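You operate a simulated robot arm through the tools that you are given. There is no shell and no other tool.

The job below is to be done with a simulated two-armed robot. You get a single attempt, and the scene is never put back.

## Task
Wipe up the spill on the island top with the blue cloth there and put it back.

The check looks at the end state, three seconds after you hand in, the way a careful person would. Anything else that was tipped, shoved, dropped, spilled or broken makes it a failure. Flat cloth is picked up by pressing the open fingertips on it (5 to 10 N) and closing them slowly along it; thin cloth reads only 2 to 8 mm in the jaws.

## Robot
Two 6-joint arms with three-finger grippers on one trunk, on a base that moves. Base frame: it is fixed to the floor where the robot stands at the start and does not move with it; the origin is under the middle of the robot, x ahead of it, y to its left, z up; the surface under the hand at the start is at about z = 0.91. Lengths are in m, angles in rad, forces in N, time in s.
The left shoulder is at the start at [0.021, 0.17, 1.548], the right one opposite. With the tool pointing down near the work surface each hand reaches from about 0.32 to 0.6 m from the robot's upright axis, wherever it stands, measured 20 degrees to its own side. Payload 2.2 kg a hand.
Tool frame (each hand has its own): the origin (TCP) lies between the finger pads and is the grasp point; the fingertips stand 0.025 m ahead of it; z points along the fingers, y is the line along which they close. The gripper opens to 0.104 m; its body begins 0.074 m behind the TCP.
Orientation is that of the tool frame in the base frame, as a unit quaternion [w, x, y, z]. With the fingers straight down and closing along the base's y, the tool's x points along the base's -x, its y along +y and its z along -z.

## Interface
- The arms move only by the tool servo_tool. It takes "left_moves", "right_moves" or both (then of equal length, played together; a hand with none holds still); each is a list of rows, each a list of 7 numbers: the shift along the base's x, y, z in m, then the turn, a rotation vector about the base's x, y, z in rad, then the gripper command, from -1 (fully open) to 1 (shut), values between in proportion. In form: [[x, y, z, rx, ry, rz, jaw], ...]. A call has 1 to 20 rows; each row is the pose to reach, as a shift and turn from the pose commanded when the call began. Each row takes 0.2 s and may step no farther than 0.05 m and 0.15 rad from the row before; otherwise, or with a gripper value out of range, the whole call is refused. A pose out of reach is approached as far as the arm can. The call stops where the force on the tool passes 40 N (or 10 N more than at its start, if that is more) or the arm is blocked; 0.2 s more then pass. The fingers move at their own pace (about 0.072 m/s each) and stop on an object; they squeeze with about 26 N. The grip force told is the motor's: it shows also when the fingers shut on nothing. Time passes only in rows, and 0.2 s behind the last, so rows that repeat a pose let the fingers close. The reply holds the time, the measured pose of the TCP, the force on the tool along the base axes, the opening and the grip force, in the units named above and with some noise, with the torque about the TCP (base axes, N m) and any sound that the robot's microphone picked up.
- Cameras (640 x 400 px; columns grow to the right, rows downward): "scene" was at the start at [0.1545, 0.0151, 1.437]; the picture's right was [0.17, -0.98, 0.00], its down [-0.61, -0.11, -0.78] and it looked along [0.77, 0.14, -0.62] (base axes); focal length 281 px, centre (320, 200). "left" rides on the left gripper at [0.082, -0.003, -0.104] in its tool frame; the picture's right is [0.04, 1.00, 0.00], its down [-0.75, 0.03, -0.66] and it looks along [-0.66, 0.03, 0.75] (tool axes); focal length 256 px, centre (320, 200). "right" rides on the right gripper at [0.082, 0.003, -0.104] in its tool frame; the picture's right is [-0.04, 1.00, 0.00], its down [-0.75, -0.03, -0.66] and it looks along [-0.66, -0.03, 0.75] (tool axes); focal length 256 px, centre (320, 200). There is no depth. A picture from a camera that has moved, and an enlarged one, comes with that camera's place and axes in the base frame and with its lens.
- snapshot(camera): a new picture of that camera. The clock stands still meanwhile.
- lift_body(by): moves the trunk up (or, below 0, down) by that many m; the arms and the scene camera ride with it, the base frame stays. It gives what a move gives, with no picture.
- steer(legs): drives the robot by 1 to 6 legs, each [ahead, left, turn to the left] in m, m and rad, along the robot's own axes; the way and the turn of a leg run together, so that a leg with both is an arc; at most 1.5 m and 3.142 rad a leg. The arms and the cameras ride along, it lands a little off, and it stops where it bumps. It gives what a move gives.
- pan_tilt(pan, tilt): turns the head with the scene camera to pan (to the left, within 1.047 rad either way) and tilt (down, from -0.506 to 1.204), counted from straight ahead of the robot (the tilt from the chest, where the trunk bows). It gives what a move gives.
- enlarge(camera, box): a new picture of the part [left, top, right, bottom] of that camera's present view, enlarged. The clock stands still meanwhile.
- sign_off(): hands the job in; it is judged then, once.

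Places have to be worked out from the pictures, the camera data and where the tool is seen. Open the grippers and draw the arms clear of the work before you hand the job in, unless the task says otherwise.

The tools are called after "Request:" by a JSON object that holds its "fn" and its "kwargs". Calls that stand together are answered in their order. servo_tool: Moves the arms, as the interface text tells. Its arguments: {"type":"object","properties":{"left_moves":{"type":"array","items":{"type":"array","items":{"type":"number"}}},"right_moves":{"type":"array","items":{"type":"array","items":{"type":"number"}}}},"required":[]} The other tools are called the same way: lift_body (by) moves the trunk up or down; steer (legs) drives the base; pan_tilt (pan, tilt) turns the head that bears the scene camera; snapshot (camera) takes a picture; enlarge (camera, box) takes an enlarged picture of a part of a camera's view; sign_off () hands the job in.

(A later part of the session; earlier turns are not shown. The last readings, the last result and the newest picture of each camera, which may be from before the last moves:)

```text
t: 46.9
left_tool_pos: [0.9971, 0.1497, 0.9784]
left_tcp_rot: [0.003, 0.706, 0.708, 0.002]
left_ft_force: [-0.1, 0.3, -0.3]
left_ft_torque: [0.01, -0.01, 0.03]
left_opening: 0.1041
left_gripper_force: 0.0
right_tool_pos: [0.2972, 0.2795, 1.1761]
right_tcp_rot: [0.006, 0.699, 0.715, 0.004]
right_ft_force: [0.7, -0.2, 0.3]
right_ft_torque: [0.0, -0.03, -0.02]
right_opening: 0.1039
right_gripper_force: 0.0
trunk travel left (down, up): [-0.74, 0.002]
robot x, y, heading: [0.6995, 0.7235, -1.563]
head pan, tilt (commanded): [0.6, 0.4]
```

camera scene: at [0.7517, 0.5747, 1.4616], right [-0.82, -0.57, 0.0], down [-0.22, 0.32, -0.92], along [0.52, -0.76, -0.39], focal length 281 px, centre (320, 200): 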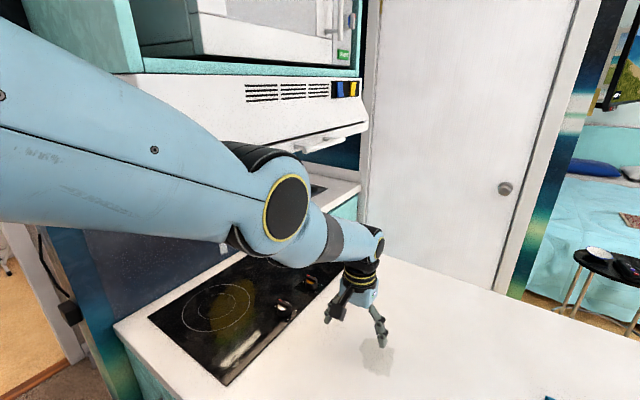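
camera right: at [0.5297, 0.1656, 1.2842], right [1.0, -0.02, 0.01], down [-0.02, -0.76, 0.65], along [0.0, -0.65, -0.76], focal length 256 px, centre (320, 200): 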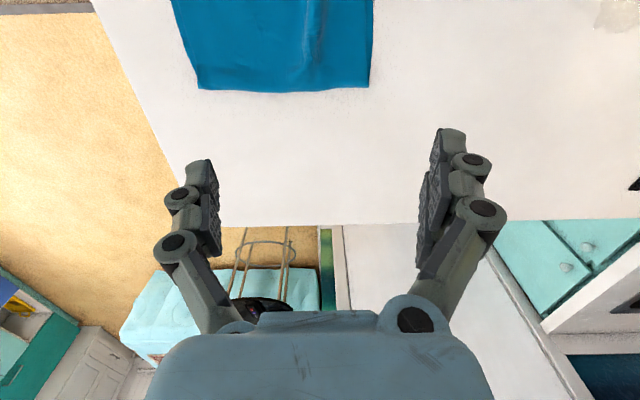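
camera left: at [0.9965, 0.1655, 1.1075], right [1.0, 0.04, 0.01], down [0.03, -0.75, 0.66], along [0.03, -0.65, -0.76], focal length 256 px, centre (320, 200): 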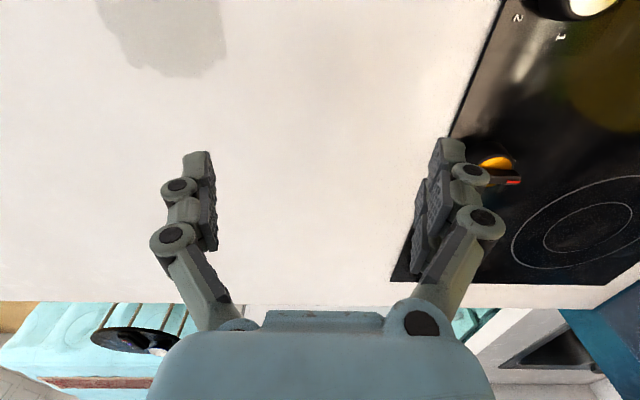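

The command and reading now agree at (0.997, 0.150, 0.978), and the arm looks almost straight there. I'll try drawing the hand back toward the robot in small steps, to see if the elbow bends normally again.

Request:
{"fn": "servo_tool", "kwargs": {"left_moves": [[-0.005, 0.008, 0.008, 0, 0, 0, -1], [-0.01, 0.016, 0.016, 0, 0, 0, -1], [-0.015, 0.024, 0.024, 0, 0, 0, -1], [-0.02, 0.032, 0.032, 0, 0, 0, -1], [-0.025, 0.04, 0.04, 0, 0, 0, -1], [-0.03, 0.048, 0.048, 0, 0, 0, -1]]}}

Request:
{"fn": "snapshot", "kwargs": {"camera": "scene"}}

```text
t: 48.2
left_tool_pos: [0.9744, 0.1411, 0.9877]
left_tcp_rot: [0.003, 0.706, 0.708, 0.002]
left_ft_force: [0.2, 0.5, -0.6]
left_ft_torque: [0.03, -0.03, -0.02]
left_opening: 0.1038
left_gripper_force: 0.0
left hand out of reach, approached as far as the arm can: row 1, 2, 3, 4, 5, 6
right_tool_pos: [0.2976, 0.2802, 1.1767]
right_tcp_rot: [0.007, 0.698, 0.716, 0.004]
right_ft_force: [0.6, -0.3, 0.1]
right_ft_torque: [-0.01, -0.05, 0.04]
right_opening: 0.1042
right_gripper_force: 0.1
trunk travel left (down, up): [-0.74, 0.002]
robot x, y, heading: [0.6993, 0.7222, -1.562]
head pan, tilt (commanded): [0.6, 0.4]
```

```text
taken
camera scene: at [0.7512, 0.5747, 1.4616], right [-0.82, -0.57, 0.0], down [-0.22, 0.32, -0.92], along [0.52, -0.76, -0.39], focal length 281 px, centre (320, 200)
```

scene: 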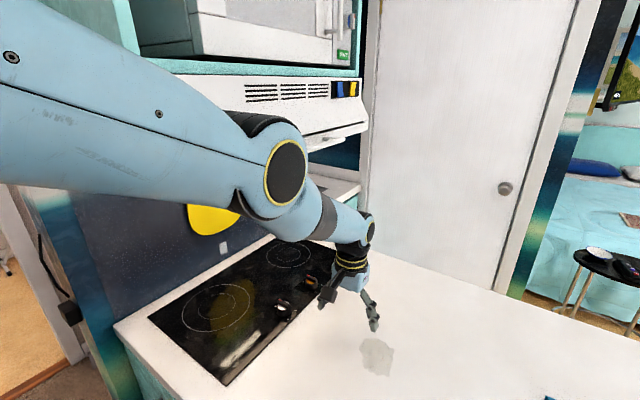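

It's still stuck, so a wrist or elbow limit is likely. I'll test small tool tilts about x in each direction to see which one lets the hand come in.

Request:
{"fn": "servo_tool", "kwargs": {"left_moves": [[0, 0, 0, -0.1, 0, 0, -1], [0, 0, 0, -0.2, 0, 0, -1], [0, 0, 0, -0.3, 0, 0, -1], [0, 0, 0, -0.3, 0, 0, -1]]}}

Request:
{"fn": "servo_tool", "kwargs": {"left_moves": [[0, 0, 0, 0.12, 0, 0, -1], [0, 0, 0, 0.24, 0, 0, -1], [0, 0, 0, 0.36, 0, 0, -1], [0, 0, 0, 0.48, 0, 0, -1], [0, 0, 0, 0.6, 0, 0, -1], [0, 0, 0, 0.6, 0, 0, -1]]}}

Request:
{"fn": "snapshot", "kwargs": {"camera": "scene"}}

```text
t: 49.2
left_tool_pos: [0.978, 0.1021, 0.96]
left_tcp_rot: [0.109, 0.697, 0.701, -0.104]
left_ft_force: [0.3, 0.7, -0.7]
left_ft_torque: [0.01, 0.01, 0.04]
left_opening: 0.1044
left_gripper_force: 0.0
left hand out of reach, approached as far as the arm can: row 1, 2, 3, 4
right_tool_pos: [0.2966, 0.2787, 1.1771]
right_tcp_rot: [0.008, 0.699, 0.715, 0.004]
right_ft_force: [0.8, 0.7, 0.6]
right_ft_torque: [0.0, -0.01, -0.01]
right_opening: 0.1041
right_gripper_force: 0.1
trunk travel left (down, up): [-0.74, 0.002]
robot x, y, heading: [0.7025, 0.723, -1.568]
head pan, tilt (commanded): [0.6, 0.4]
```

```text
t: 50.6
left_tool_pos: [0.9735, 0.195, 1.0108]
left_tcp_rot: [-0.104, 0.698, 0.7, 0.109]
left_ft_force: [-0.3, -0.4, -0.2]
left_ft_torque: [-0.03, -0.02, -0.01]
left_opening: 0.1038
left_gripper_force: 0.0
left hand out of reach, approached as far as the arm can: row 1, 2, 3, 4, 5, 6
right_tool_pos: [0.2974, 0.2797, 1.1762]
right_tcp_rot: [0.006, 0.698, 0.716, 0.004]
right_ft_force: [0.2, 0.6, 0.3]
right_ft_torque: [-0.04, -0.02, 0.03]
right_opening: 0.1039
right_gripper_force: 0.0
trunk travel left (down, up): [-0.74, 0.002]
robot x, y, heading: [0.6951, 0.72, -1.563]
head pan, tilt (commanded): [0.6, 0.4]
```

```text
taken
camera scene: at [0.7516, 0.575, 1.4616], right [-0.82, -0.57, 0.0], down [-0.22, 0.32, -0.92], along [0.52, -0.76, -0.39], focal length 281 px, centre (320, 200)
```

scene: 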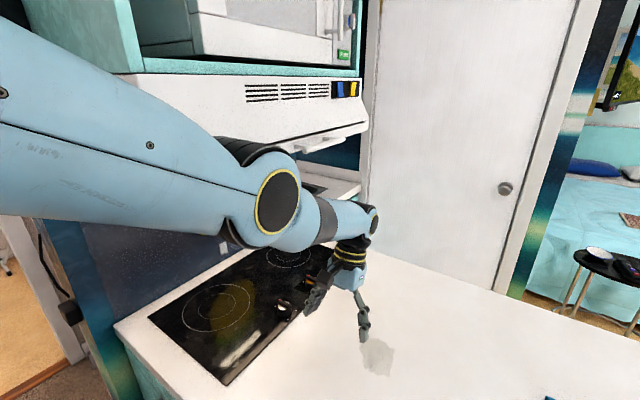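

With the fingers tilted toward the robot, the elbow now seems to bend downward as it did at first. I'll draw the hand inward from here with the tilt kept and see whether it follows.

Request:
{"fn": "servo_tool", "kwargs": {"left_moves": [[0.0, 0.015, 0.0, 0.05, 0, 0, -1], [0.0, 0.03, 0.0, 0.1, 0, 0, -1], [0, 0.05, 0.0, 0.1, 0, 0, -1], [0, 0.07, 0.0, 0.1, 0, 0, -1], [0, 0.09, 0.0, 0.1, 0, 0, -1]]}}

Request:
{"fn": "snapshot", "kwargs": {"camera": "scene"}}

```text
t: 51.9
left_tool_pos: [0.9737, 0.2838, 1.0115]
left_tcp_rot: [-0.137, 0.692, 0.694, 0.142]
left_ft_force: [0.4, -0.2, -0.4]
left_ft_torque: [-0.01, -0.03, -0.01]
left_opening: 0.1039
left_gripper_force: 0.2
right_tool_pos: [0.2976, 0.2805, 1.1778]
right_tcp_rot: [0.007, 0.699, 0.715, 0.004]
right_ft_force: [0.4, 0.4, 0.2]
right_ft_torque: [0.02, -0.01, -0.03]
right_opening: 0.1041
right_gripper_force: 0.0
trunk travel left (down, up): [-0.74, 0.002]
robot x, y, heading: [0.6977, 0.7198, -1.563]
head pan, tilt (commanded): [0.6, 0.4]
```

```text
taken
camera scene: at [0.7517, 0.5757, 1.4617], right [-0.82, -0.57, 0.0], down [-0.22, 0.32, -0.92], along [0.52, -0.76, -0.39], focal length 281 px, centre (320, 200)
```

scene: 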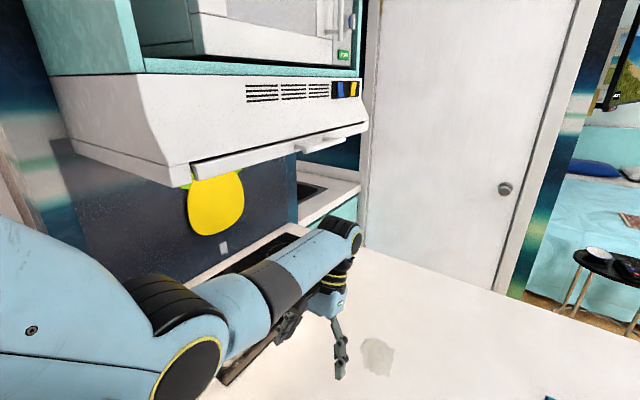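

The elbow is back in its normal bent pose and follows commands. I'll take out the 0.4 rad tilt while moving the hand to about (0.93, 0.19, 1.02).

Request:
{"fn": "servo_tool", "kwargs": {"left_moves": [[0.0, -0.02, 0.0, -0.08, 0, 0, -1], [-0.01, -0.04, 0.0, -0.16, 0, 0, -1], [-0.02, -0.06, 0.0, -0.24, 0, 0, -1], [-0.03, -0.08, 0.0, -0.32, 0, 0, -1], [-0.04, -0.09, 0.0, -0.397, 0, 0, -1], [-0.04, -0.09, 0.0, -0.397, 0, 0, -1]]}}

Request:
{"fn": "snapshot", "kwargs": {"camera": "scene"}}

```text
t: 53.2
left_tool_pos: [0.9337, 0.1939, 1.0129]
left_tcp_rot: [0.002, 0.705, 0.709, 0.004]
left_ft_force: [0.3, -0.6, -0.1]
left_ft_torque: [0.03, 0.0, 0.0]
left_opening: 0.104
left_gripper_force: 0.0
right_tool_pos: [0.298, 0.2801, 1.1768]
right_tcp_rot: [0.006, 0.699, 0.715, 0.004]
right_ft_force: [0.3, -0.2, 0.5]
right_ft_torque: [-0.02, 0.01, -0.03]
right_opening: 0.104
right_gripper_force: 0.2
trunk travel left (down, up): [-0.74, 0.002]
robot x, y, heading: [0.6998, 0.7233, -1.565]
head pan, tilt (commanded): [0.6, 0.4]
```

```text
taken
camera scene: at [0.7519, 0.5745, 1.4616], right [-0.82, -0.57, 0.0], down [-0.22, 0.32, -0.92], along [0.52, -0.76, -0.39], focal length 281 px, centre (320, 200)
```

scene: 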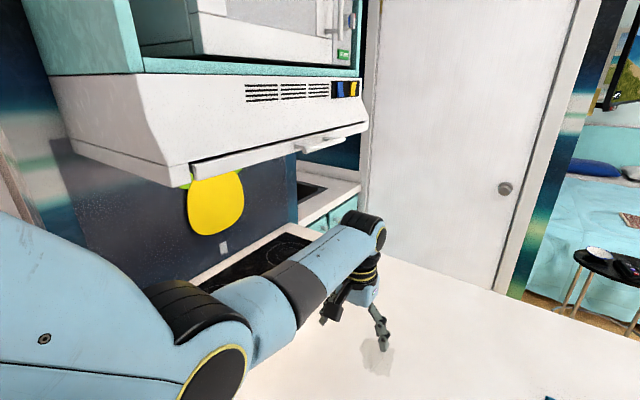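

The left arm is good again at (0.934, 0.194, 1.013). The left hand will do all the work, and I'll move the base for reach. I'll raise the hand a little, drive 0.32 m toward −x so the cloth lies on the left arm's side, then lower the trunk 0.1 m.

Request:
{"fn": "servo_tool", "kwargs": {"left_moves": [[0.0, 0.0, 0.03, 0, 0, 0, -1], [0.0, 0.0, 0.06, 0, 0, 0, -1], [0.0, 0.0, 0.09, 0, 0, 0, -1]]}}

Request:
{"fn": "steer", "kwargs": {"legs": [[0.0, -0.32, -0.005]]}}

Request:
{"fn": "lift_body", "kwargs": {"by": -0.1}}

Request:
{"fn": "pan_tilt", "kwargs": {"pan": 0.15, "tilt": 0.95}}

Request:
{"fn": "snapshot", "kwargs": {"camera": "scene"}}

Request:
{"fn": "snapshot", "kwargs": {"camera": "left"}}

```text
t: 54.0
left_tool_pos: [0.9339, 0.1929, 1.1007]
left_tcp_rot: [0.002, 0.706, 0.708, 0.003]
left_ft_force: [-0.4, 0.5, -0.7]
left_ft_torque: [-0.01, -0.01, 0.01]
left_opening: 0.104
left_gripper_force: 0.1
right_tool_pos: [0.2973, 0.2794, 1.1778]
right_tcp_rot: [0.007, 0.698, 0.716, 0.005]
right_ft_force: [-0.1, 0.8, 0.2]
right_ft_torque: [-0.02, -0.02, 0.05]
right_opening: 0.1039
right_gripper_force: 0.1
trunk travel left (down, up): [-0.74, 0.002]
robot x, y, heading: [0.6981, 0.7235, -1.567]
head pan, tilt (commanded): [0.6, 0.4]
```

```text
t: 56.2
left_tool_pos: [0.6133, 0.19, 1.1015]
left_tcp_rot: [0.002, 0.708, 0.707, 0.003]
left_ft_force: [-0.2, -0.3, 0.1]
left_ft_torque: [0.02, 0.04, -0.01]
left_opening: 0.1038
left_gripper_force: 0.0
right_tool_pos: [-0.0223, 0.2814, 1.1775]
right_tcp_rot: [0.007, 0.701, 0.713, 0.005]
right_ft_force: [-0.2, 0.4, 0.2]
right_ft_torque: [-0.01, -0.03, 0.01]
right_opening: 0.1041
right_gripper_force: 0.1
trunk travel left (down, up): [-0.74, 0.002]
robot x, y, heading: [0.385, 0.7186, -1.571]
head pan, tilt (commanded): [0.6, 0.4]
```

```text
t: 57.5
left_tool_pos: [0.6139, 0.1914, 1.0027]
left_tcp_rot: [0.002, 0.707, 0.707, 0.003]
left_ft_force: [0.1, 0.6, 0.5]
left_ft_torque: [0.02, -0.02, -0.01]
left_opening: 0.1042
left_gripper_force: 0.0
right_tool_pos: [-0.022, 0.2821, 1.0769]
right_tcp_rot: [0.007, 0.701, 0.713, 0.005]
right_ft_force: [0.1, -0.2, 0.2]
right_ft_torque: [0.0, 0.0, 0.03]
right_opening: 0.1039
right_gripper_force: 0.1
trunk travel left (down, up): [-0.64, 0.102]
robot x, y, heading: [0.3821, 0.7192, -1.569]
head pan, tilt (commanded): [0.6, 0.4]
```

```text
t: 58.5
left_tool_pos: [0.6131, 0.1908, 1.0004]
left_tcp_rot: [0.001, 0.708, 0.706, 0.003]
left_ft_force: [0.4, 0.0, -0.2]
left_ft_torque: [0.0, 0.0, -0.03]
left_opening: 0.104
left_gripper_force: 0.0
right_tool_pos: [-0.0237, 0.281, 1.0764]
right_tcp_rot: [0.007, 0.701, 0.713, 0.004]
right_ft_force: [-0.2, -0.2, -0.8]
right_ft_torque: [0.01, -0.02, -0.03]
right_opening: 0.1039
right_gripper_force: 0.0
trunk travel left (down, up): [-0.64, 0.102]
robot x, y, heading: [0.3797, 0.7237, -1.571]
head pan, tilt (commanded): [0.15, 0.949]
```

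```text
taken
camera scene: at [0.3917, 0.5782, 1.3148], right [-0.99, -0.15, 0.0], down [-0.12, 0.8, -0.58], along [0.09, -0.58, -0.81], focal length 281 px, centre (320, 200)
```

scene: 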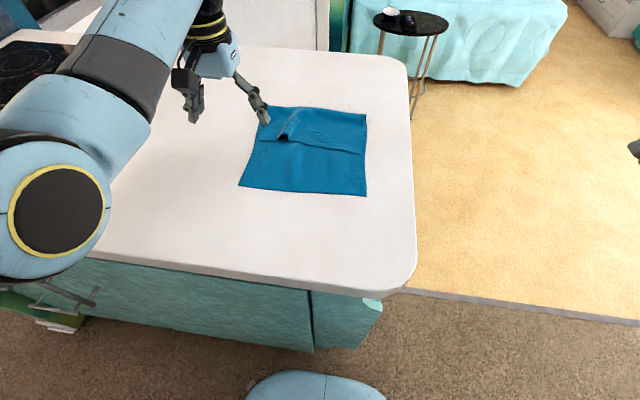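

```text
taken
camera left: at [0.6085, 0.2718, 1.1058], right [1.0, 0.04, 0.01], down [0.02, -0.76, 0.66], along [0.03, -0.65, -0.76], focal length 256 px, centre (320, 200)
```

left: 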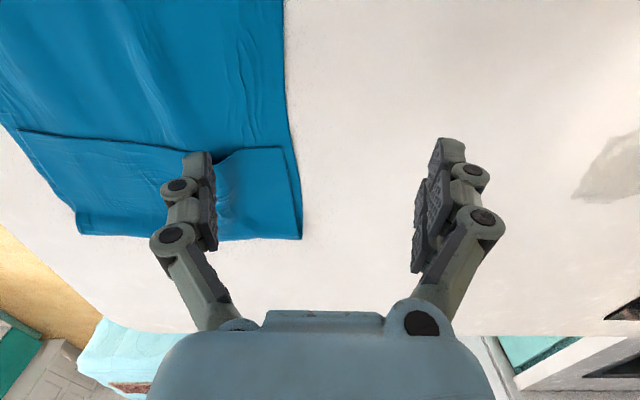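

The left arm is in its normal pose at (0.613, 0.191, 1.00). I'll move it over the cloth's single-layer part, around (0.505, 0.215), and down to z ≈ 0.955.

Request:
{"fn": "servo_tool", "kwargs": {"left_moves": [[-0.035, 0.008, 0.0, 0, 0, 0, -1], [-0.07, 0.016, 0.0, 0, 0, 0, -1], [-0.105, 0.024, 0.0, 0, 0, 0, -1], [-0.108, 0.024, -0.02, 0, 0, 0, -1], [-0.108, 0.024, -0.04, 0, 0, 0, -1], [-0.108, 0.024, -0.045, 0, 0, 0, -1]]}}

Request:
{"fn": "snapshot", "kwargs": {"camera": "left"}}

Request:
{"fn": "snapshot", "kwargs": {"camera": "scene"}}

```text
t: 59.9
left_tool_pos: [0.5265, 0.2036, 0.9613]
left_tcp_rot: [0.019, 0.703, 0.711, 0.007]
left_ft_force: [0.2, 0.4, 0.2]
left_ft_torque: [0.0, 0.01, 0.02]
left_opening: 0.1039
left_gripper_force: 0.0
right_tool_pos: [-0.0223, 0.2817, 1.078]
right_tcp_rot: [0.006, 0.701, 0.714, 0.004]
right_ft_force: [-0.3, -1.2, 0.1]
right_ft_torque: [0.01, -0.01, 0.0]
right_opening: 0.1042
right_gripper_force: 0.0
trunk travel left (down, up): [-0.64, 0.102]
robot x, y, heading: [0.3838, 0.72, -1.568]
head pan, tilt (commanded): [0.15, 0.949]
```

```text
taken
camera left: at [0.5182, 0.287, 1.0649], right [1.0, 0.05, 0.04], down [0.02, -0.74, 0.67], along [0.06, -0.67, -0.74], focal length 256 px, centre (320, 200)
```

left: 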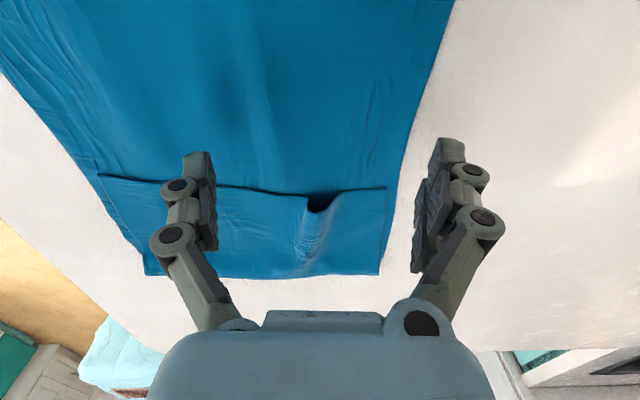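

```text
taken
camera scene: at [0.3918, 0.5782, 1.3148], right [-0.99, -0.15, 0.0], down [-0.12, 0.8, -0.58], along [0.09, -0.58, -0.81], focal length 281 px, centre (320, 200)
```

scene: 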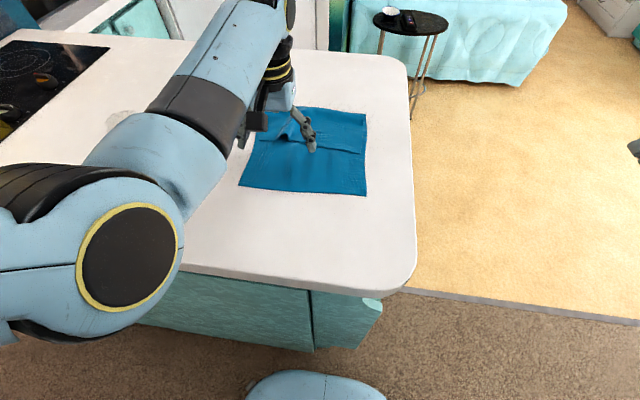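

It is lagging with a slight tilt, since the arm is getting close to its inner-side limit. I'll lift a little and shift the base 0.09 m further toward −x for more room on the left arm's side.

Request:
{"fn": "servo_tool", "kwargs": {"left_moves": [[0.02, -0.005, 0.03, 0, 0, 0, -1], [0.02, -0.005, 0.03, 0, 0, 0, -1]]}}

Request:
{"fn": "steer", "kwargs": {"legs": [[0.0, -0.09, 0.0]]}}

```text
t: 60.5
left_tool_pos: [0.5278, 0.2091, 0.9869]
left_tcp_rot: [0.003, 0.708, 0.707, 0.003]
left_ft_force: [0.4, -0.7, -0.3]
left_ft_torque: [-0.01, 0.03, 0.01]
left_opening: 0.104
left_gripper_force: 0.0
right_tool_pos: [-0.0228, 0.2806, 1.0761]
right_tcp_rot: [0.007, 0.701, 0.714, 0.004]
right_ft_force: [0.0, -0.1, 0.2]
right_ft_torque: [0.01, 0.02, 0.01]
right_opening: 0.1043
right_gripper_force: 0.0
trunk travel left (down, up): [-0.64, 0.102]
robot x, y, heading: [0.3794, 0.7186, -1.573]
head pan, tilt (commanded): [0.15, 0.949]
```

```text
t: 61.6
left_tool_pos: [0.4386, 0.21, 0.9845]
left_tcp_rot: [0.003, 0.707, 0.707, 0.004]
left_ft_force: [0.0, 0.4, -0.1]
left_ft_torque: [0.01, -0.02, -0.02]
left_opening: 0.1041
left_gripper_force: 0.0
right_tool_pos: [-0.1139, 0.281, 1.077]
right_tcp_rot: [0.008, 0.701, 0.713, 0.005]
right_ft_force: [-0.2, -0.4, -0.2]
right_ft_torque: [0.0, -0.05, 0.02]
right_opening: 0.104
right_gripper_force: 0.1
trunk travel left (down, up): [-0.64, 0.102]
robot x, y, heading: [0.2913, 0.7212, -1.57]
head pan, tilt (commanded): [0.15, 0.949]
```

The base is now at x ≈ 0.291. I'll move the open hand to (0.505, 0.215) and lower it slowly toward first contact, watching the force.

Request:
{"fn": "servo_tool", "kwargs": {"left_moves": [[0.033, 0.003, -0.01, 0, 0, 0, -1], [0.066, 0.005, -0.02, 0, 0, 0, -1], [0.066, 0.005, -0.032, 0, 0, 0, -1], [0.066, 0.005, -0.038, 0, 0, 0, -1], [0.066, 0.005, -0.042, 0, 0, 0, -1], [0.066, 0.005, -0.045, 0, 0, 0, -1]]}}

Request:
{"fn": "snapshot", "kwargs": {"camera": "left"}}

Request:
{"fn": "snapshot", "kwargs": {"camera": "scene"}}

```text
t: 63.0
left_tool_pos: [0.5042, 0.2156, 0.9414]
left_tcp_rot: [0.003, 0.707, 0.707, 0.005]
left_ft_force: [-0.2, -0.1, -0.5]
left_ft_torque: [0.02, -0.02, 0.02]
left_opening: 0.1037
left_gripper_force: 0.0
right_tool_pos: [-0.112, 0.2819, 1.0779]
right_tcp_rot: [0.006, 0.701, 0.713, 0.005]
right_ft_force: [-0.3, 0.2, 0.4]
right_ft_torque: [0.01, -0.01, 0.01]
right_opening: 0.104
right_gripper_force: 0.1
trunk travel left (down, up): [-0.64, 0.102]
robot x, y, heading: [0.2908, 0.7198, -1.57]
head pan, tilt (commanded): [0.15, 0.949]
```

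```text
taken
camera left: at [0.4998, 0.296, 1.0449], right [1.0, 0.04, 0.01], down [0.02, -0.76, 0.66], along [0.03, -0.65, -0.76], focal length 256 px, centre (320, 200)
```

left: 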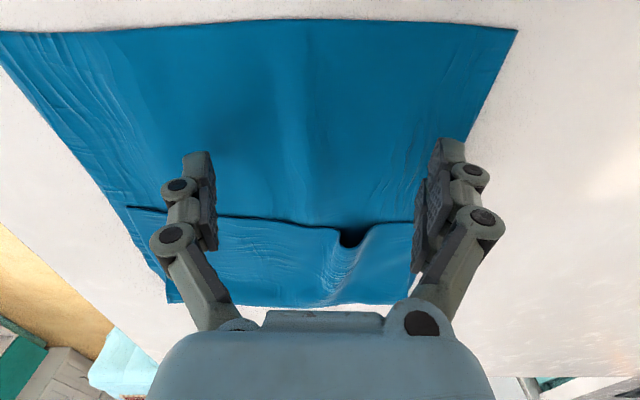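

```text
taken
camera scene: at [0.302, 0.5783, 1.3148], right [-0.99, -0.15, 0.0], down [-0.12, 0.8, -0.58], along [0.09, -0.58, -0.81], focal length 281 px, centre (320, 200)
```

scene: 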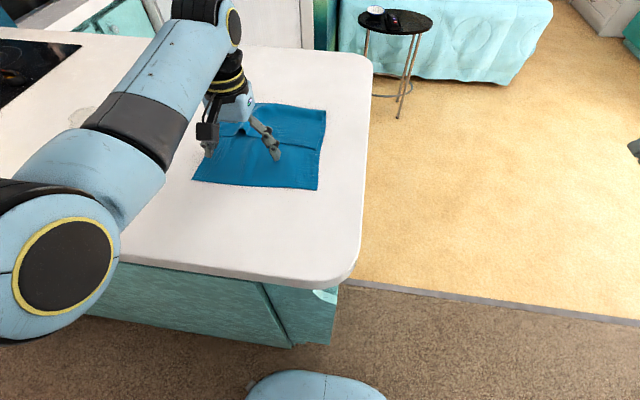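

No contact yet at z = 0.941, and the right fingertip sits close to the cloth's far edge. I'll shift 1 cm toward −x and press down in small steps.

Request:
{"fn": "servo_tool", "kwargs": {"left_moves": [[-0.01, 0.0, 0.0, 0, 0, 0, -1], [-0.01, 0.0, -0.002, 0, 0, 0, -1], [-0.01, 0.0, -0.004, 0, 0, 0, -1], [-0.01, 0.0, -0.005, 0, 0, 0, -1]]}}

```text
t: 64.0
left_tool_pos: [0.4947, 0.214, 0.9354]
left_tcp_rot: [0.002, 0.707, 0.707, 0.005]
left_ft_force: [0.4, 0.3, 0.6]
left_ft_torque: [-0.01, 0.0, 0.01]
left_opening: 0.104
left_gripper_force: 0.0
right_tool_pos: [-0.1114, 0.2805, 1.0775]
right_tcp_rot: [0.006, 0.701, 0.713, 0.004]
right_ft_force: [0.0, -0.2, 0.6]
right_ft_torque: [-0.01, 0.01, -0.02]
right_opening: 0.1042
right_gripper_force: 0.0
trunk travel left (down, up): [-0.64, 0.102]
robot x, y, heading: [0.2921, 0.7204, -1.573]
head pan, tilt (commanded): [0.15, 0.949]
```

No contact force yet at z = 0.935, so I'll go on in 1–2 mm steps.

Request:
{"fn": "servo_tool", "kwargs": {"left_moves": [[0, 0, -0.001, 0, 0, 0, -1], [0, 0, -0.002, 0, 0, 0, -1], [0, 0, -0.003, 0, 0, 0, -1], [0, 0, -0.004, 0, 0, 0, -1]]}}

```text
t: 65.0
left_tool_pos: [0.4957, 0.2154, 0.931]
left_tcp_rot: [0.003, 0.707, 0.707, 0.004]
left_ft_force: [0.2, 1.0, 0.8]
left_ft_torque: [0.04, -0.01, -0.03]
left_opening: 0.1041
left_gripper_force: 0.0
right_tool_pos: [-0.1128, 0.2809, 1.077]
right_tcp_rot: [0.007, 0.701, 0.713, 0.004]
right_ft_force: [0.0, 0.1, -0.3]
right_ft_torque: [0.01, 0.0, 0.01]
right_opening: 0.1039
right_gripper_force: 0.0
trunk travel left (down, up): [-0.64, 0.102]
robot x, y, heading: [0.2907, 0.7152, -1.568]
head pan, tilt (commanded): [0.15, 0.949]
```

Request:
{"fn": "servo_tool", "kwargs": {"left_moves": [[0, 0, -0.001, 0, 0, 0, -1], [0, 0, -0.002, 0, 0, 0, -1], [0, 0, -0.003, 0, 0, 0, -1], [0, 0, -0.004, 0, 0, 0, -1]]}}

Request:
{"fn": "enlarge", "kwargs": {"camera": "left", "box": [120, 80, 520, 330]}}

```text
t: 66.0
left_tool_pos: [0.4943, 0.2144, 0.9292]
left_tcp_rot: [0.003, 0.708, 0.707, 0.003]
left_ft_force: [-2.0, 0.1, 10.5]
left_ft_torque: [0.05, 0.71, -0.04]
left_opening: 0.1044
left_gripper_force: 0.1
right_tool_pos: [-0.1118, 0.2816, 1.0774]
right_tcp_rot: [0.008, 0.701, 0.713, 0.004]
right_ft_force: [-0.2, -0.4, -0.5]
right_ft_torque: [0.03, 0.01, 0.0]
right_opening: 0.1042
right_gripper_force: 0.1
trunk travel left (down, up): [-0.64, 0.102]
robot x, y, heading: [0.2918, 0.7203, -1.572]
head pan, tilt (commanded): [0.15, 0.949]
```

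```text
1.60 times, centred on (320, 205) of left
camera zoom: at [0.4895, 0.2962, 1.0336], right [1.0, 0.04, 0.01], down [0.02, -0.75, 0.66], along [0.03, -0.66, -0.75], focal length 410 px, centre (320, 192)
```

zoom: 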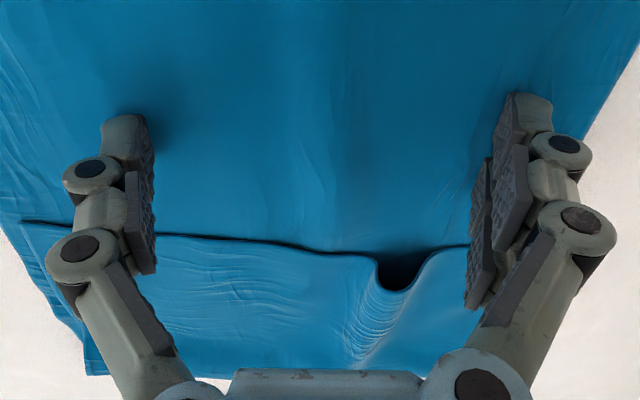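

Contact: 10.5 N, but the torque shows that only the −x finger is pressing because of a slight tilt. I'll level the tool by 0.012 rad about y, settle at about 8 N, then try a 3 cm slide toward +x to see whether the cloth follows.

Request:
{"fn": "servo_tool", "kwargs": {"left_moves": [[0, 0, 0.001, 0, 0.006, 0, -1], [0, 0, 0.001, 0, 0.012, 0, -1], [0, 0, 0.0005, 0, 0.012, 0, -1]]}}

```text
t: 66.8
left_tool_pos: [0.4949, 0.2152, 0.9275]
left_tcp_rot: [-0.002, 0.707, 0.707, 0.0]
left_ft_force: [-0.5, 0.4, 6.2]
left_ft_torque: [-0.06, -0.33, -0.02]
left_opening: 0.1042
left_gripper_force: 0.0
right_tool_pos: [-0.1126, 0.2806, 1.0777]
right_tcp_rot: [0.007, 0.7, 0.714, 0.004]
right_ft_force: [-0.9, 0.9, 0.1]
right_ft_torque: [-0.04, 0.0, 0.01]
right_opening: 0.104
right_gripper_force: 0.1
trunk travel left (down, up): [-0.64, 0.102]
robot x, y, heading: [0.2887, 0.7216, -1.572]
head pan, tilt (commanded): [0.15, 0.949]
```

Request:
{"fn": "servo_tool", "kwargs": {"left_moves": [[0, 0, 0, 0, -0.003, 0, -1], [0, 0, -0.001, 0, -0.004, 0, -1], [0, 0, -0.001, 0, -0.004, 0, -1]]}}

```text
t: 67.6
left_tool_pos: [0.4942, 0.2156, 0.9284]
left_tcp_rot: [0.001, 0.707, 0.707, 0.0]
left_ft_force: [1.7, -0.9, 16.2]
left_ft_torque: [0.02, -0.09, 0.01]
left_opening: 0.1047
left_gripper_force: 0.1
right_tool_pos: [-0.1123, 0.2826, 1.0766]
right_tcp_rot: [0.007, 0.701, 0.713, 0.004]
right_ft_force: [-0.4, 0.5, -0.1]
right_ft_torque: [0.01, -0.02, -0.06]
right_opening: 0.1039
right_gripper_force: 0.0
trunk travel left (down, up): [-0.64, 0.102]
robot x, y, heading: [0.292, 0.7203, -1.568]
head pan, tilt (commanded): [0.15, 0.949]
```

Now both sides press evenly, at 16 N. I'll ease off by 0.6 mm and slide 3 cm toward +x as a test.

Request:
{"fn": "servo_tool", "kwargs": {"left_moves": [[0, 0, 0.0006, 0, 0, 0, -1], [0.005, 0, 0.0006, 0, 0, 0, -1], [0.01, 0, 0.0006, 0, 0, 0, -1], [0.015, 0, 0.0006, 0, 0, 0, -1], [0.02, 0, 0.0006, 0, 0, 0, -1], [0.025, 0, 0.0006, 0, 0, 0, -1], [0.03, 0, 0.0006, 0, 0, 0, -1]]}}

Request:
{"fn": "snapshot", "kwargs": {"camera": "left"}}

Request:
{"fn": "snapshot", "kwargs": {"camera": "scene"}}

```text
t: 69.2
left_tool_pos: [0.5243, 0.2143, 0.9286]
left_tcp_rot: [0.0, 0.706, 0.708, 0.001]
left_ft_force: [-3.8, 0.9, 17.0]
left_ft_torque: [0.03, 0.78, 0.01]
left_opening: 0.1039
left_gripper_force: 0.0
right_tool_pos: [-0.112, 0.2821, 1.0768]
right_tcp_rot: [0.008, 0.701, 0.713, 0.003]
right_ft_force: [-0.1, 0.5, 0.5]
right_ft_torque: [0.0, 0.0, 0.04]
right_opening: 0.1039
right_gripper_force: 0.0
trunk travel left (down, up): [-0.64, 0.102]
robot x, y, heading: [0.2923, 0.717, -1.575]
head pan, tilt (commanded): [0.15, 0.949]
```

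```text
taken
camera left: at [0.52, 0.2966, 1.0335], right [1.0, 0.04, 0.0], down [0.03, -0.75, 0.66], along [0.03, -0.66, -0.76], focal length 256 px, centre (320, 200)
```

left: 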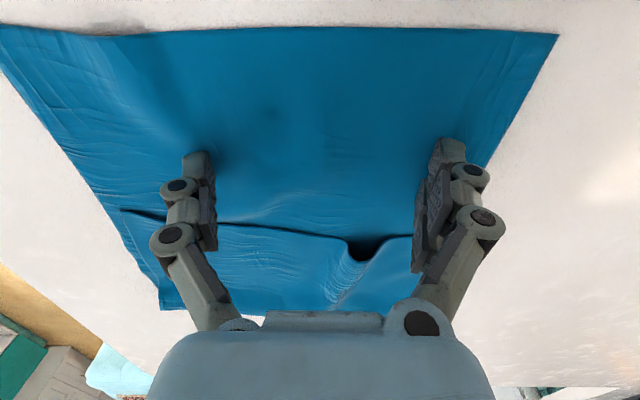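

```text
taken
camera scene: at [0.3011, 0.5798, 1.315], right [-0.99, -0.15, 0.0], down [-0.12, 0.8, -0.58], along [0.09, -0.58, -0.81], focal length 281 px, centre (320, 200)
```

scene: 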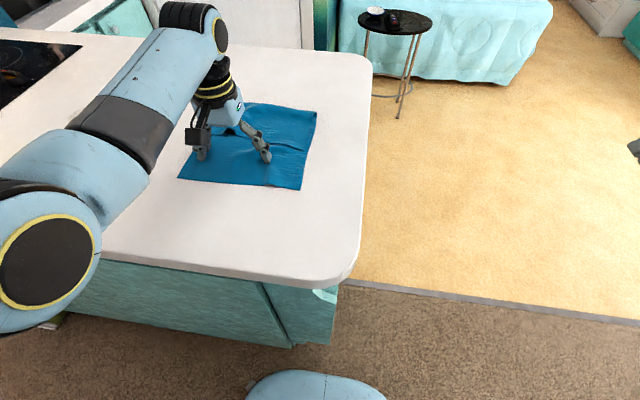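

The press-and-slide works: the cloth moved with the fingertips, with friction of only about 4 N. I'll ease the force slightly and slide on toward +x in small steps.

Request:
{"fn": "servo_tool", "kwargs": {"left_moves": [[0.0, 0, 0.0005, 0, 0, 0, -1], [0.01, 0, 0.0005, 0, 0, 0, -1], [0.02, 0, 0.0005, 0, 0, 0, -1], [0.03, 0, 0.0005, 0, 0, 0, -1], [0.04, -0.001, 0.0005, 0, 0, 0, -1], [0.05, -0.002, 0.0005, 0, 0, 0, -1], [0.06, -0.003, 0.0005, 0, 0, 0, -1], [0.07, -0.004, 0.0005, 0, 0, 0, -1], [0.08, -0.005, 0.0005, 0, 0, 0, -1]]}}

Request:
{"fn": "snapshot", "kwargs": {"camera": "left"}}

Request:
{"fn": "snapshot", "kwargs": {"camera": "scene"}}

```text
t: 71.2
left_tool_pos: [0.6062, 0.2097, 0.9274]
left_tcp_rot: [0.0, 0.707, 0.707, 0.002]
left_ft_force: [-1.0, 0.0, 6.0]
left_ft_torque: [0.04, 0.3, -0.01]
left_opening: 0.1043
left_gripper_force: 0.0
right_tool_pos: [-0.1118, 0.2813, 1.0762]
right_tcp_rot: [0.007, 0.701, 0.713, 0.004]
right_ft_force: [-0.3, -0.2, -0.7]
right_ft_torque: [-0.03, 0.02, 0.02]
right_opening: 0.1039
right_gripper_force: 0.1
trunk travel left (down, up): [-0.64, 0.102]
robot x, y, heading: [0.2946, 0.7206, -1.569]
head pan, tilt (commanded): [0.15, 0.949]
```

```text
taken
camera left: at [0.6012, 0.2914, 1.0337], right [1.0, 0.04, 0.0], down [0.03, -0.76, 0.65], along [0.03, -0.65, -0.76], focal length 256 px, centre (320, 200)
```

left: 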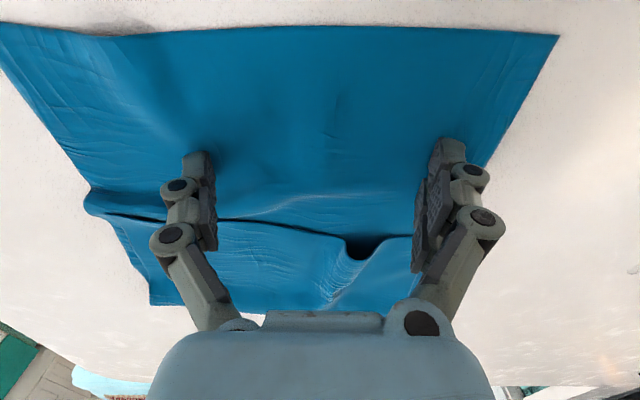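

```text
taken
camera scene: at [0.3018, 0.5789, 1.3148], right [-0.99, -0.15, 0.0], down [-0.12, 0.8, -0.58], along [0.09, -0.58, -0.81], focal length 281 px, centre (320, 200)
```

scene: 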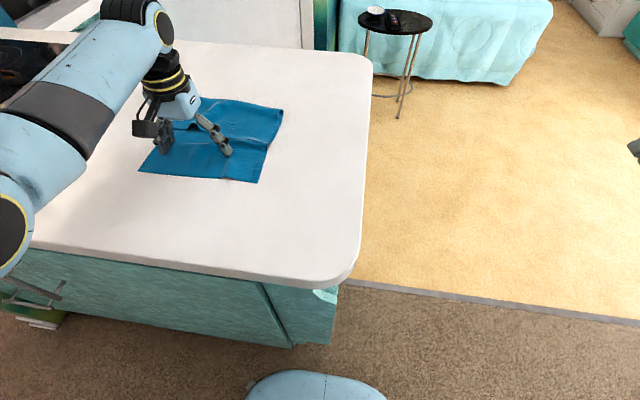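

The cloth travels along as a sheet, now at 6 N. I'll continue to x ≈ 0.735 while drifting to y ≈ 0.175, so the single layer ends up over the spill.

Request:
{"fn": "servo_tool", "kwargs": {"left_moves": [[0.01, -0.003, -0.0002, 0, 0, 0, -1], [0.02, -0.006, -0.0003, 0, 0, 0, -1], [0.03, -0.009, -0.0003, 0, 0, 0, -1], [0.04, -0.012, -0.0003, 0, 0, 0, -1], [0.05, -0.015, -0.0003, 0, 0, 0, -1], [0.06, -0.018, -0.0003, 0, 0, 0, -1], [0.07, -0.021, -0.0003, 0, 0, 0, -1], [0.08, -0.024, -0.0003, 0, 0, 0, -1], [0.09, -0.027, -0.0003, 0, 0, 0, -1], [0.1, -0.03, -0.0003, 0, 0, 0, -1]]}}

Request:
{"fn": "snapshot", "kwargs": {"camera": "left"}}

```text
t: 73.4
left_tool_pos: [0.7048, 0.1814, 0.929]
left_tcp_rot: [0.0, 0.707, 0.707, 0.001]
left_ft_force: [-2.0, 0.9, 13.5]
left_ft_torque: [0.03, 0.67, -0.04]
left_opening: 0.1043
left_gripper_force: 0.0
right_tool_pos: [-0.1128, 0.2809, 1.077]
right_tcp_rot: [0.007, 0.701, 0.713, 0.004]
right_ft_force: [-0.4, -0.3, 0.4]
right_ft_torque: [0.0, 0.0, 0.04]
right_opening: 0.104
right_gripper_force: 0.0
trunk travel left (down, up): [-0.64, 0.102]
robot x, y, heading: [0.2928, 0.7226, -1.571]
head pan, tilt (commanded): [0.15, 0.949]
```

```text
taken
camera left: at [0.7006, 0.262, 1.0336], right [1.0, 0.04, 0.0], down [0.03, -0.75, 0.66], along [0.03, -0.65, -0.76], focal length 256 px, centre (320, 200)
```

left: 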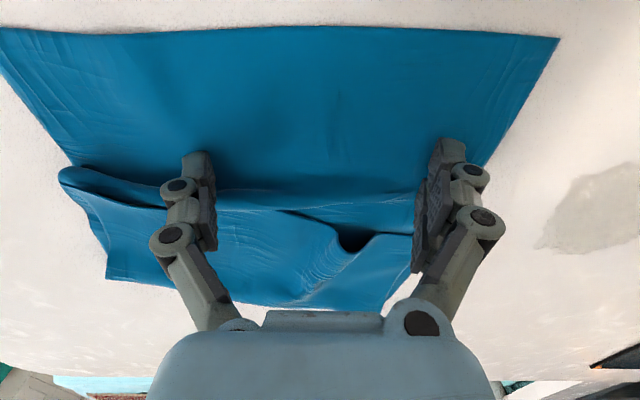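

It has moved well; the spill is now just beyond the cloth's leading edge. I'll lift off, bring the hand back toward my centre, and drive the base 0.31 m toward +x so the arm has reach for the rest.

Request:
{"fn": "servo_tool", "kwargs": {"left_moves": [[0, 0, 0.01, 0, 0, 0, -1], [0, 0, 0.035, 0, 0, 0, -1], [-0.03, 0.005, 0.06, 0, 0, 0, -1], [-0.07, 0.01, 0.065, 0, 0, 0, -1], [-0.11, 0.01, 0.065, 0, 0, 0, -1], [-0.15, 0.01, 0.065, 0, 0, 0, -1]]}}

Request:
{"fn": "steer", "kwargs": {"legs": [[0.0, 0.31, 0.0]]}}

Request:
{"fn": "pan_tilt", "kwargs": {"pan": 0.1, "tilt": 1.0}}

Request:
{"fn": "snapshot", "kwargs": {"camera": "scene"}}

Request:
{"fn": "snapshot", "kwargs": {"camera": "left"}}

```text
t: 74.8
left_tool_pos: [0.5539, 0.1904, 0.9907]
left_tcp_rot: [0.0, 0.707, 0.707, 0.002]
left_ft_force: [-0.6, 0.0, 0.4]
left_ft_torque: [0.0, 0.01, -0.03]
left_opening: 0.1041
left_gripper_force: 0.1
right_tool_pos: [-0.1143, 0.2803, 1.0776]
right_tcp_rot: [0.007, 0.701, 0.713, 0.004]
right_ft_force: [-0.2, 0.4, -0.8]
right_ft_torque: [0.0, -0.02, -0.01]
right_opening: 0.104
right_gripper_force: 0.2
trunk travel left (down, up): [-0.64, 0.102]
robot x, y, heading: [0.2925, 0.7185, -1.568]
head pan, tilt (commanded): [0.15, 0.949]
```

```text
t: 76.9
left_tool_pos: [0.8745, 0.1887, 0.9914]
left_tcp_rot: [0.0, 0.707, 0.707, 0.001]
left_ft_force: [0.8, -0.4, -0.6]
left_ft_torque: [0.01, -0.02, -0.01]
left_opening: 0.1038
left_gripper_force: 0.1
right_tool_pos: [0.2081, 0.2808, 1.0772]
right_tcp_rot: [0.006, 0.701, 0.713, 0.004]
right_ft_force: [0.1, 0.0, -1.1]
right_ft_torque: [-0.02, 0.0, -0.01]
right_opening: 0.1041
right_gripper_force: 0.1
trunk travel left (down, up): [-0.64, 0.102]
robot x, y, heading: [0.6157, 0.7214, -1.567]
head pan, tilt (commanded): [0.15, 0.949]
```

```text
t: 77.5
left_tool_pos: [0.8757, 0.1899, 0.9926]
left_tcp_rot: [0.001, 0.708, 0.707, 0.002]
left_ft_force: [-0.6, 0.5, -0.2]
left_ft_torque: [0.0, 0.01, 0.0]
left_opening: 0.104
left_gripper_force: 0.0
right_tool_pos: [0.2084, 0.2818, 1.0766]
right_tcp_rot: [0.006, 0.7, 0.714, 0.005]
right_ft_force: [0.2, -0.3, 0.2]
right_ft_torque: [-0.02, 0.01, -0.02]
right_opening: 0.1039
right_gripper_force: 0.1
trunk travel left (down, up): [-0.64, 0.102]
robot x, y, heading: [0.6095, 0.7231, -1.57]
head pan, tilt (commanded): [0.099, 1.0]
```

```text
taken
camera scene: at [0.6186, 0.5807, 1.3112], right [-1.0, -0.1, 0.0], down [-0.08, 0.84, -0.54], along [0.05, -0.54, -0.84], focal length 281 px, centre (320, 200)
```

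scene: 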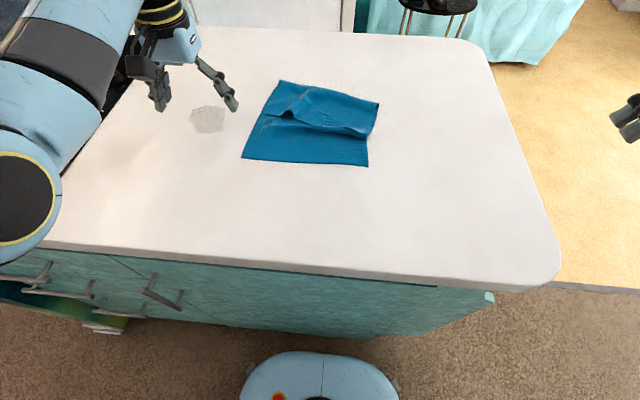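

```text
taken
camera left: at [0.8709, 0.2714, 1.0974], right [1.0, 0.04, 0.0], down [0.03, -0.76, 0.65], along [0.03, -0.65, -0.76], focal length 256 px, centre (320, 200)
```

left: 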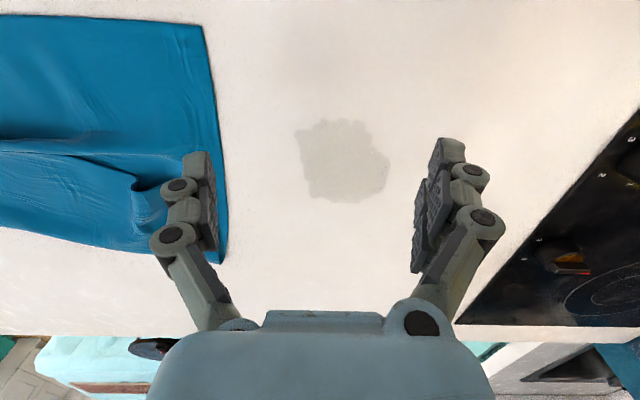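

The cloth now spans x ≈ 0.54–0.80, y ≈ 0.0–0.24, still flat apart from a crease. I'll go back over the same place on it, (0.71, 0.185), and lower toward contact again.

Request:
{"fn": "servo_tool", "kwargs": {"left_moves": [[-0.04, 0.0, 0, 0, 0.003, 0, -1], [-0.08, 0.0, 0, 0, 0.003, 0, -1], [-0.12, 0.0, 0, 0, 0.003, 0, -1], [-0.16, -0.003, 0, 0, 0.003, 0, -1], [-0.163, -0.004, -0.02, 0, 0.003, 0, -1], [-0.163, -0.004, -0.04, 0, 0.003, 0, -1], [-0.163, -0.004, -0.055, 0, 0.003, 0, -1], [-0.163, -0.004, -0.059, 0, 0.003, 0, -1], [-0.163, -0.004, -0.061, 0, 0.003, 0, -1]]}}

```text
t: 79.5
left_tool_pos: [0.7194, 0.1853, 0.9323]
left_tcp_rot: [0.002, 0.706, 0.708, 0.003]
left_ft_force: [0.1, 0.7, -0.9]
left_ft_torque: [-0.01, 0.0, 0.02]
left_opening: 0.1038
left_gripper_force: 0.1
right_tool_pos: [0.2078, 0.2811, 1.0757]
right_tcp_rot: [0.007, 0.701, 0.713, 0.005]
right_ft_force: [-0.3, 0.1, -0.4]
right_ft_torque: [-0.02, -0.01, 0.0]
right_opening: 0.1042
right_gripper_force: 0.0
trunk travel left (down, up): [-0.64, 0.102]
robot x, y, heading: [0.6075, 0.7216, -1.567]
head pan, tilt (commanded): [0.099, 1.0]
```

Request:
{"fn": "servo_tool", "kwargs": {"left_moves": [[-0.006, 0, -0.002, 0, 0, 0, -1], [-0.006, 0, -0.0035, 0, 0, 0, -1], [-0.006, 0, -0.0045, 0, 0, 0, -1], [-0.006, 0, -0.0055, 0, 0, 0, -1]]}}

```text
t: 80.5
left_tool_pos: [0.7172, 0.1842, 0.9277]
left_tcp_rot: [0.006, 0.705, 0.71, 0.003]
left_ft_force: [-0.6, 0.9, 20.0]
left_ft_torque: [0.08, -0.62, 0.04]
left_opening: 0.1056
left_gripper_force: 4.0
right_tool_pos: [0.2086, 0.2826, 1.0773]
right_tcp_rot: [0.008, 0.701, 0.713, 0.004]
right_ft_force: [0.0, 0.1, 0.5]
right_ft_torque: [-0.02, 0.01, 0.01]
right_opening: 0.1044
right_gripper_force: 0.2
trunk travel left (down, up): [-0.64, 0.102]
robot x, y, heading: [0.6091, 0.7205, -1.572]
head pan, tilt (commanded): [0.099, 1.0]
```

It reads 20 N with somewhat more load on the +x fingers. I'll ease off by 1 mm, trim the tilt, and slide the cloth over the spill in small steps toward +x.

Request:
{"fn": "servo_tool", "kwargs": {"left_moves": [[0, 0, 0.0009, 0, -0.003, 0, -1], [0.01, 0, 0.0009, 0, -0.003, 0, -1], [0.02, -0.001, 0.0009, 0, -0.003, 0, -1], [0.03, -0.002, 0.0009, 0, -0.003, 0, -1], [0.04, -0.003, 0.0009, 0, -0.003, 0, -1], [0.05, -0.004, 0.0009, 0, -0.003, 0, -1], [0.06, -0.005, 0.0009, 0, -0.003, 0, -1], [0.07, -0.006, 0.0009, 0, -0.003, 0, -1], [0.08, -0.007, 0.0009, 0, -0.003, 0, -1]]}}

Request:
{"fn": "snapshot", "kwargs": {"camera": "left"}}

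```text
t: 82.5
left_tool_pos: [0.7851, 0.1812, 0.9269]
left_tcp_rot: [0.001, 0.707, 0.707, 0.0]
left_ft_force: [-4.8, 0.4, 23.5]
left_ft_torque: [-0.01, 0.6, 0.04]
left_opening: 0.1041
left_gripper_force: 0.2
right_tool_pos: [0.2079, 0.2829, 1.0779]
right_tcp_rot: [0.007, 0.701, 0.713, 0.004]
right_ft_force: [-0.7, 0.9, -0.8]
right_ft_torque: [-0.01, 0.02, 0.01]
right_opening: 0.1039
right_gripper_force: 0.1
trunk travel left (down, up): [-0.64, 0.102]
robot x, y, heading: [0.6122, 0.7225, -1.572]
head pan, tilt (commanded): [0.099, 1.0]
```

```text
taken
camera left: at [0.7816, 0.262, 1.0332], right [1.0, 0.04, 0.0], down [0.03, -0.75, 0.66], along [0.03, -0.66, -0.75], focal length 256 px, centre (320, 200)
```

left: 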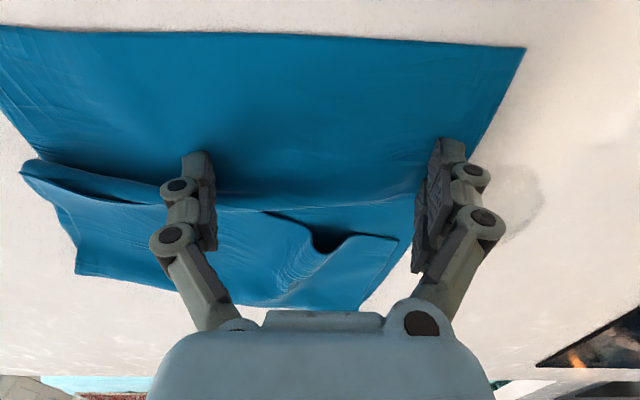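

The leading edge is now starting to cover the spill, but the +x fingers are close to that edge. I'll lift slightly, step back 3 cm on the cloth, and press again before sliding on.

Request:
{"fn": "servo_tool", "kwargs": {"left_moves": [[0, 0, 0.008, 0, 0, 0, -1], [0, 0, 0.018, 0, 0, 0, -1], [-0.02, 0, 0.02, 0, 0, 0, -1], [-0.035, 0, 0.018, 0, 0, 0, -1], [-0.035, 0, 0.008, 0, 0, 0, -1], [-0.035, 0, 0.003, 0, 0, 0, -1], [-0.035, 0, 0.0015, 0, 0, 0, -1], [-0.035, 0, 0.0015, 0, 0, 0, -1]]}}

Request:
{"fn": "snapshot", "kwargs": {"camera": "left"}}

```text
t: 84.3
left_tool_pos: [0.751, 0.1811, 0.9277]
left_tcp_rot: [-0.001, 0.708, 0.707, 0.001]
left_ft_force: [0.7, 0.0, 6.9]
left_ft_torque: [-0.03, 0.43, -0.02]
left_opening: 0.1044
left_gripper_force: 0.0
right_tool_pos: [0.2085, 0.282, 1.0775]
right_tcp_rot: [0.007, 0.701, 0.713, 0.005]
right_ft_force: [-0.4, -0.1, 0.9]
right_ft_torque: [0.0, 0.03, 0.0]
right_opening: 0.1039
right_gripper_force: 0.0
trunk travel left (down, up): [-0.64, 0.102]
robot x, y, heading: [0.6085, 0.7222, -1.574]
head pan, tilt (commanded): [0.099, 1.0]
```

```text
taken
camera left: at [0.7467, 0.2617, 1.0338], right [1.0, 0.04, 0.0], down [0.03, -0.75, 0.66], along [0.03, -0.66, -0.75], focal length 256 px, centre (320, 200)
```

left: 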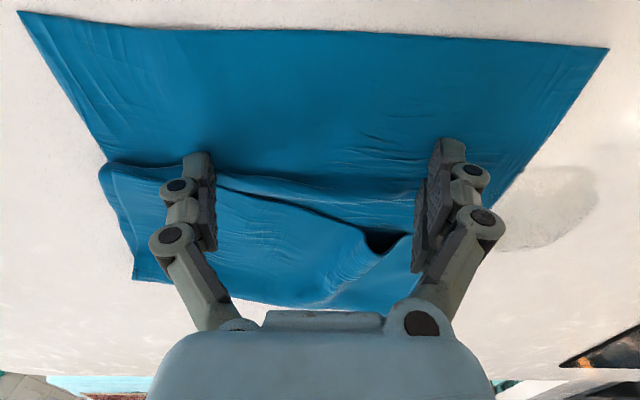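

Good contact at 7 N. I'll add a small trim so the +x fingers press as well, and slide 0.13 m toward +x over the spill.

Request:
{"fn": "servo_tool", "kwargs": {"left_moves": [[0, 0, -0.0004, 0, 0.003, 0, -1], [0.01, 0, -0.0004, 0, 0.003, 0, -1], [0.02, 0, -0.0004, 0, 0.003, 0, -1], [0.03, 0, -0.0004, 0, 0.003, 0, -1], [0.04, 0, -0.0004, 0, 0.003, 0, -1], [0.05, 0, -0.0004, 0, 0.003, 0, -1], [0.06, 0, -0.0004, 0, 0.003, 0, -1], [0.07, 0, -0.0004, 0, 0.003, 0, -1], [0.08, 0, -0.0004, 0, 0.003, 0, -1], [0.09, 0, -0.0004, 0, 0.003, 0, -1], [0.1, 0, -0.0004, 0, 0.003, 0, -1]]}}

Request:
{"fn": "snapshot", "kwargs": {"camera": "left"}}

Request:
{"fn": "snapshot", "kwargs": {"camera": "scene"}}

```text
t: 86.7
left_tool_pos: [0.8505, 0.1798, 0.9291]
left_tcp_rot: [-0.001, 0.708, 0.707, 0.0]
left_ft_force: [-2.9, -0.5, 14.8]
left_ft_torque: [-0.08, 0.86, -0.01]
left_opening: 0.1042
left_gripper_force: 0.0
right_tool_pos: [0.2077, 0.2818, 1.0773]
right_tcp_rot: [0.008, 0.701, 0.714, 0.005]
right_ft_force: [-0.1, -1.0, 0.6]
right_ft_torque: [-0.02, 0.01, -0.02]
right_opening: 0.1039
right_gripper_force: 0.1
trunk travel left (down, up): [-0.64, 0.102]
robot x, y, heading: [0.6157, 0.717, -1.57]
head pan, tilt (commanded): [0.099, 1.0]
```

```text
taken
camera left: at [0.8472, 0.2613, 1.0338], right [1.0, 0.04, 0.0], down [0.03, -0.75, 0.66], along [0.03, -0.65, -0.76], focal length 256 px, centre (320, 200)
```

left: 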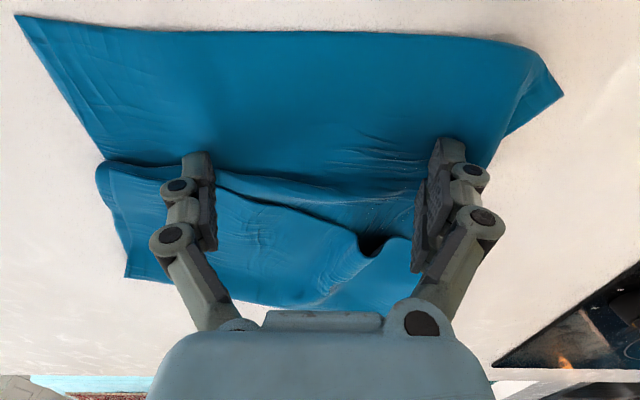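

```text
taken
camera scene: at [0.6177, 0.5821, 1.3113], right [-1.0, -0.1, 0.0], down [-0.08, 0.84, -0.54], along [0.05, -0.54, -0.84], focal length 281 px, centre (320, 200)
```

scene: 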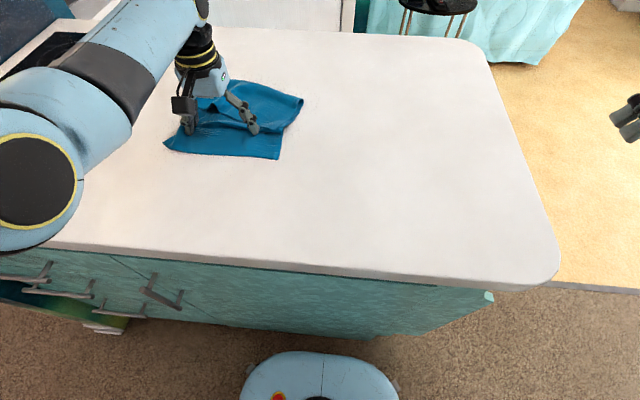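

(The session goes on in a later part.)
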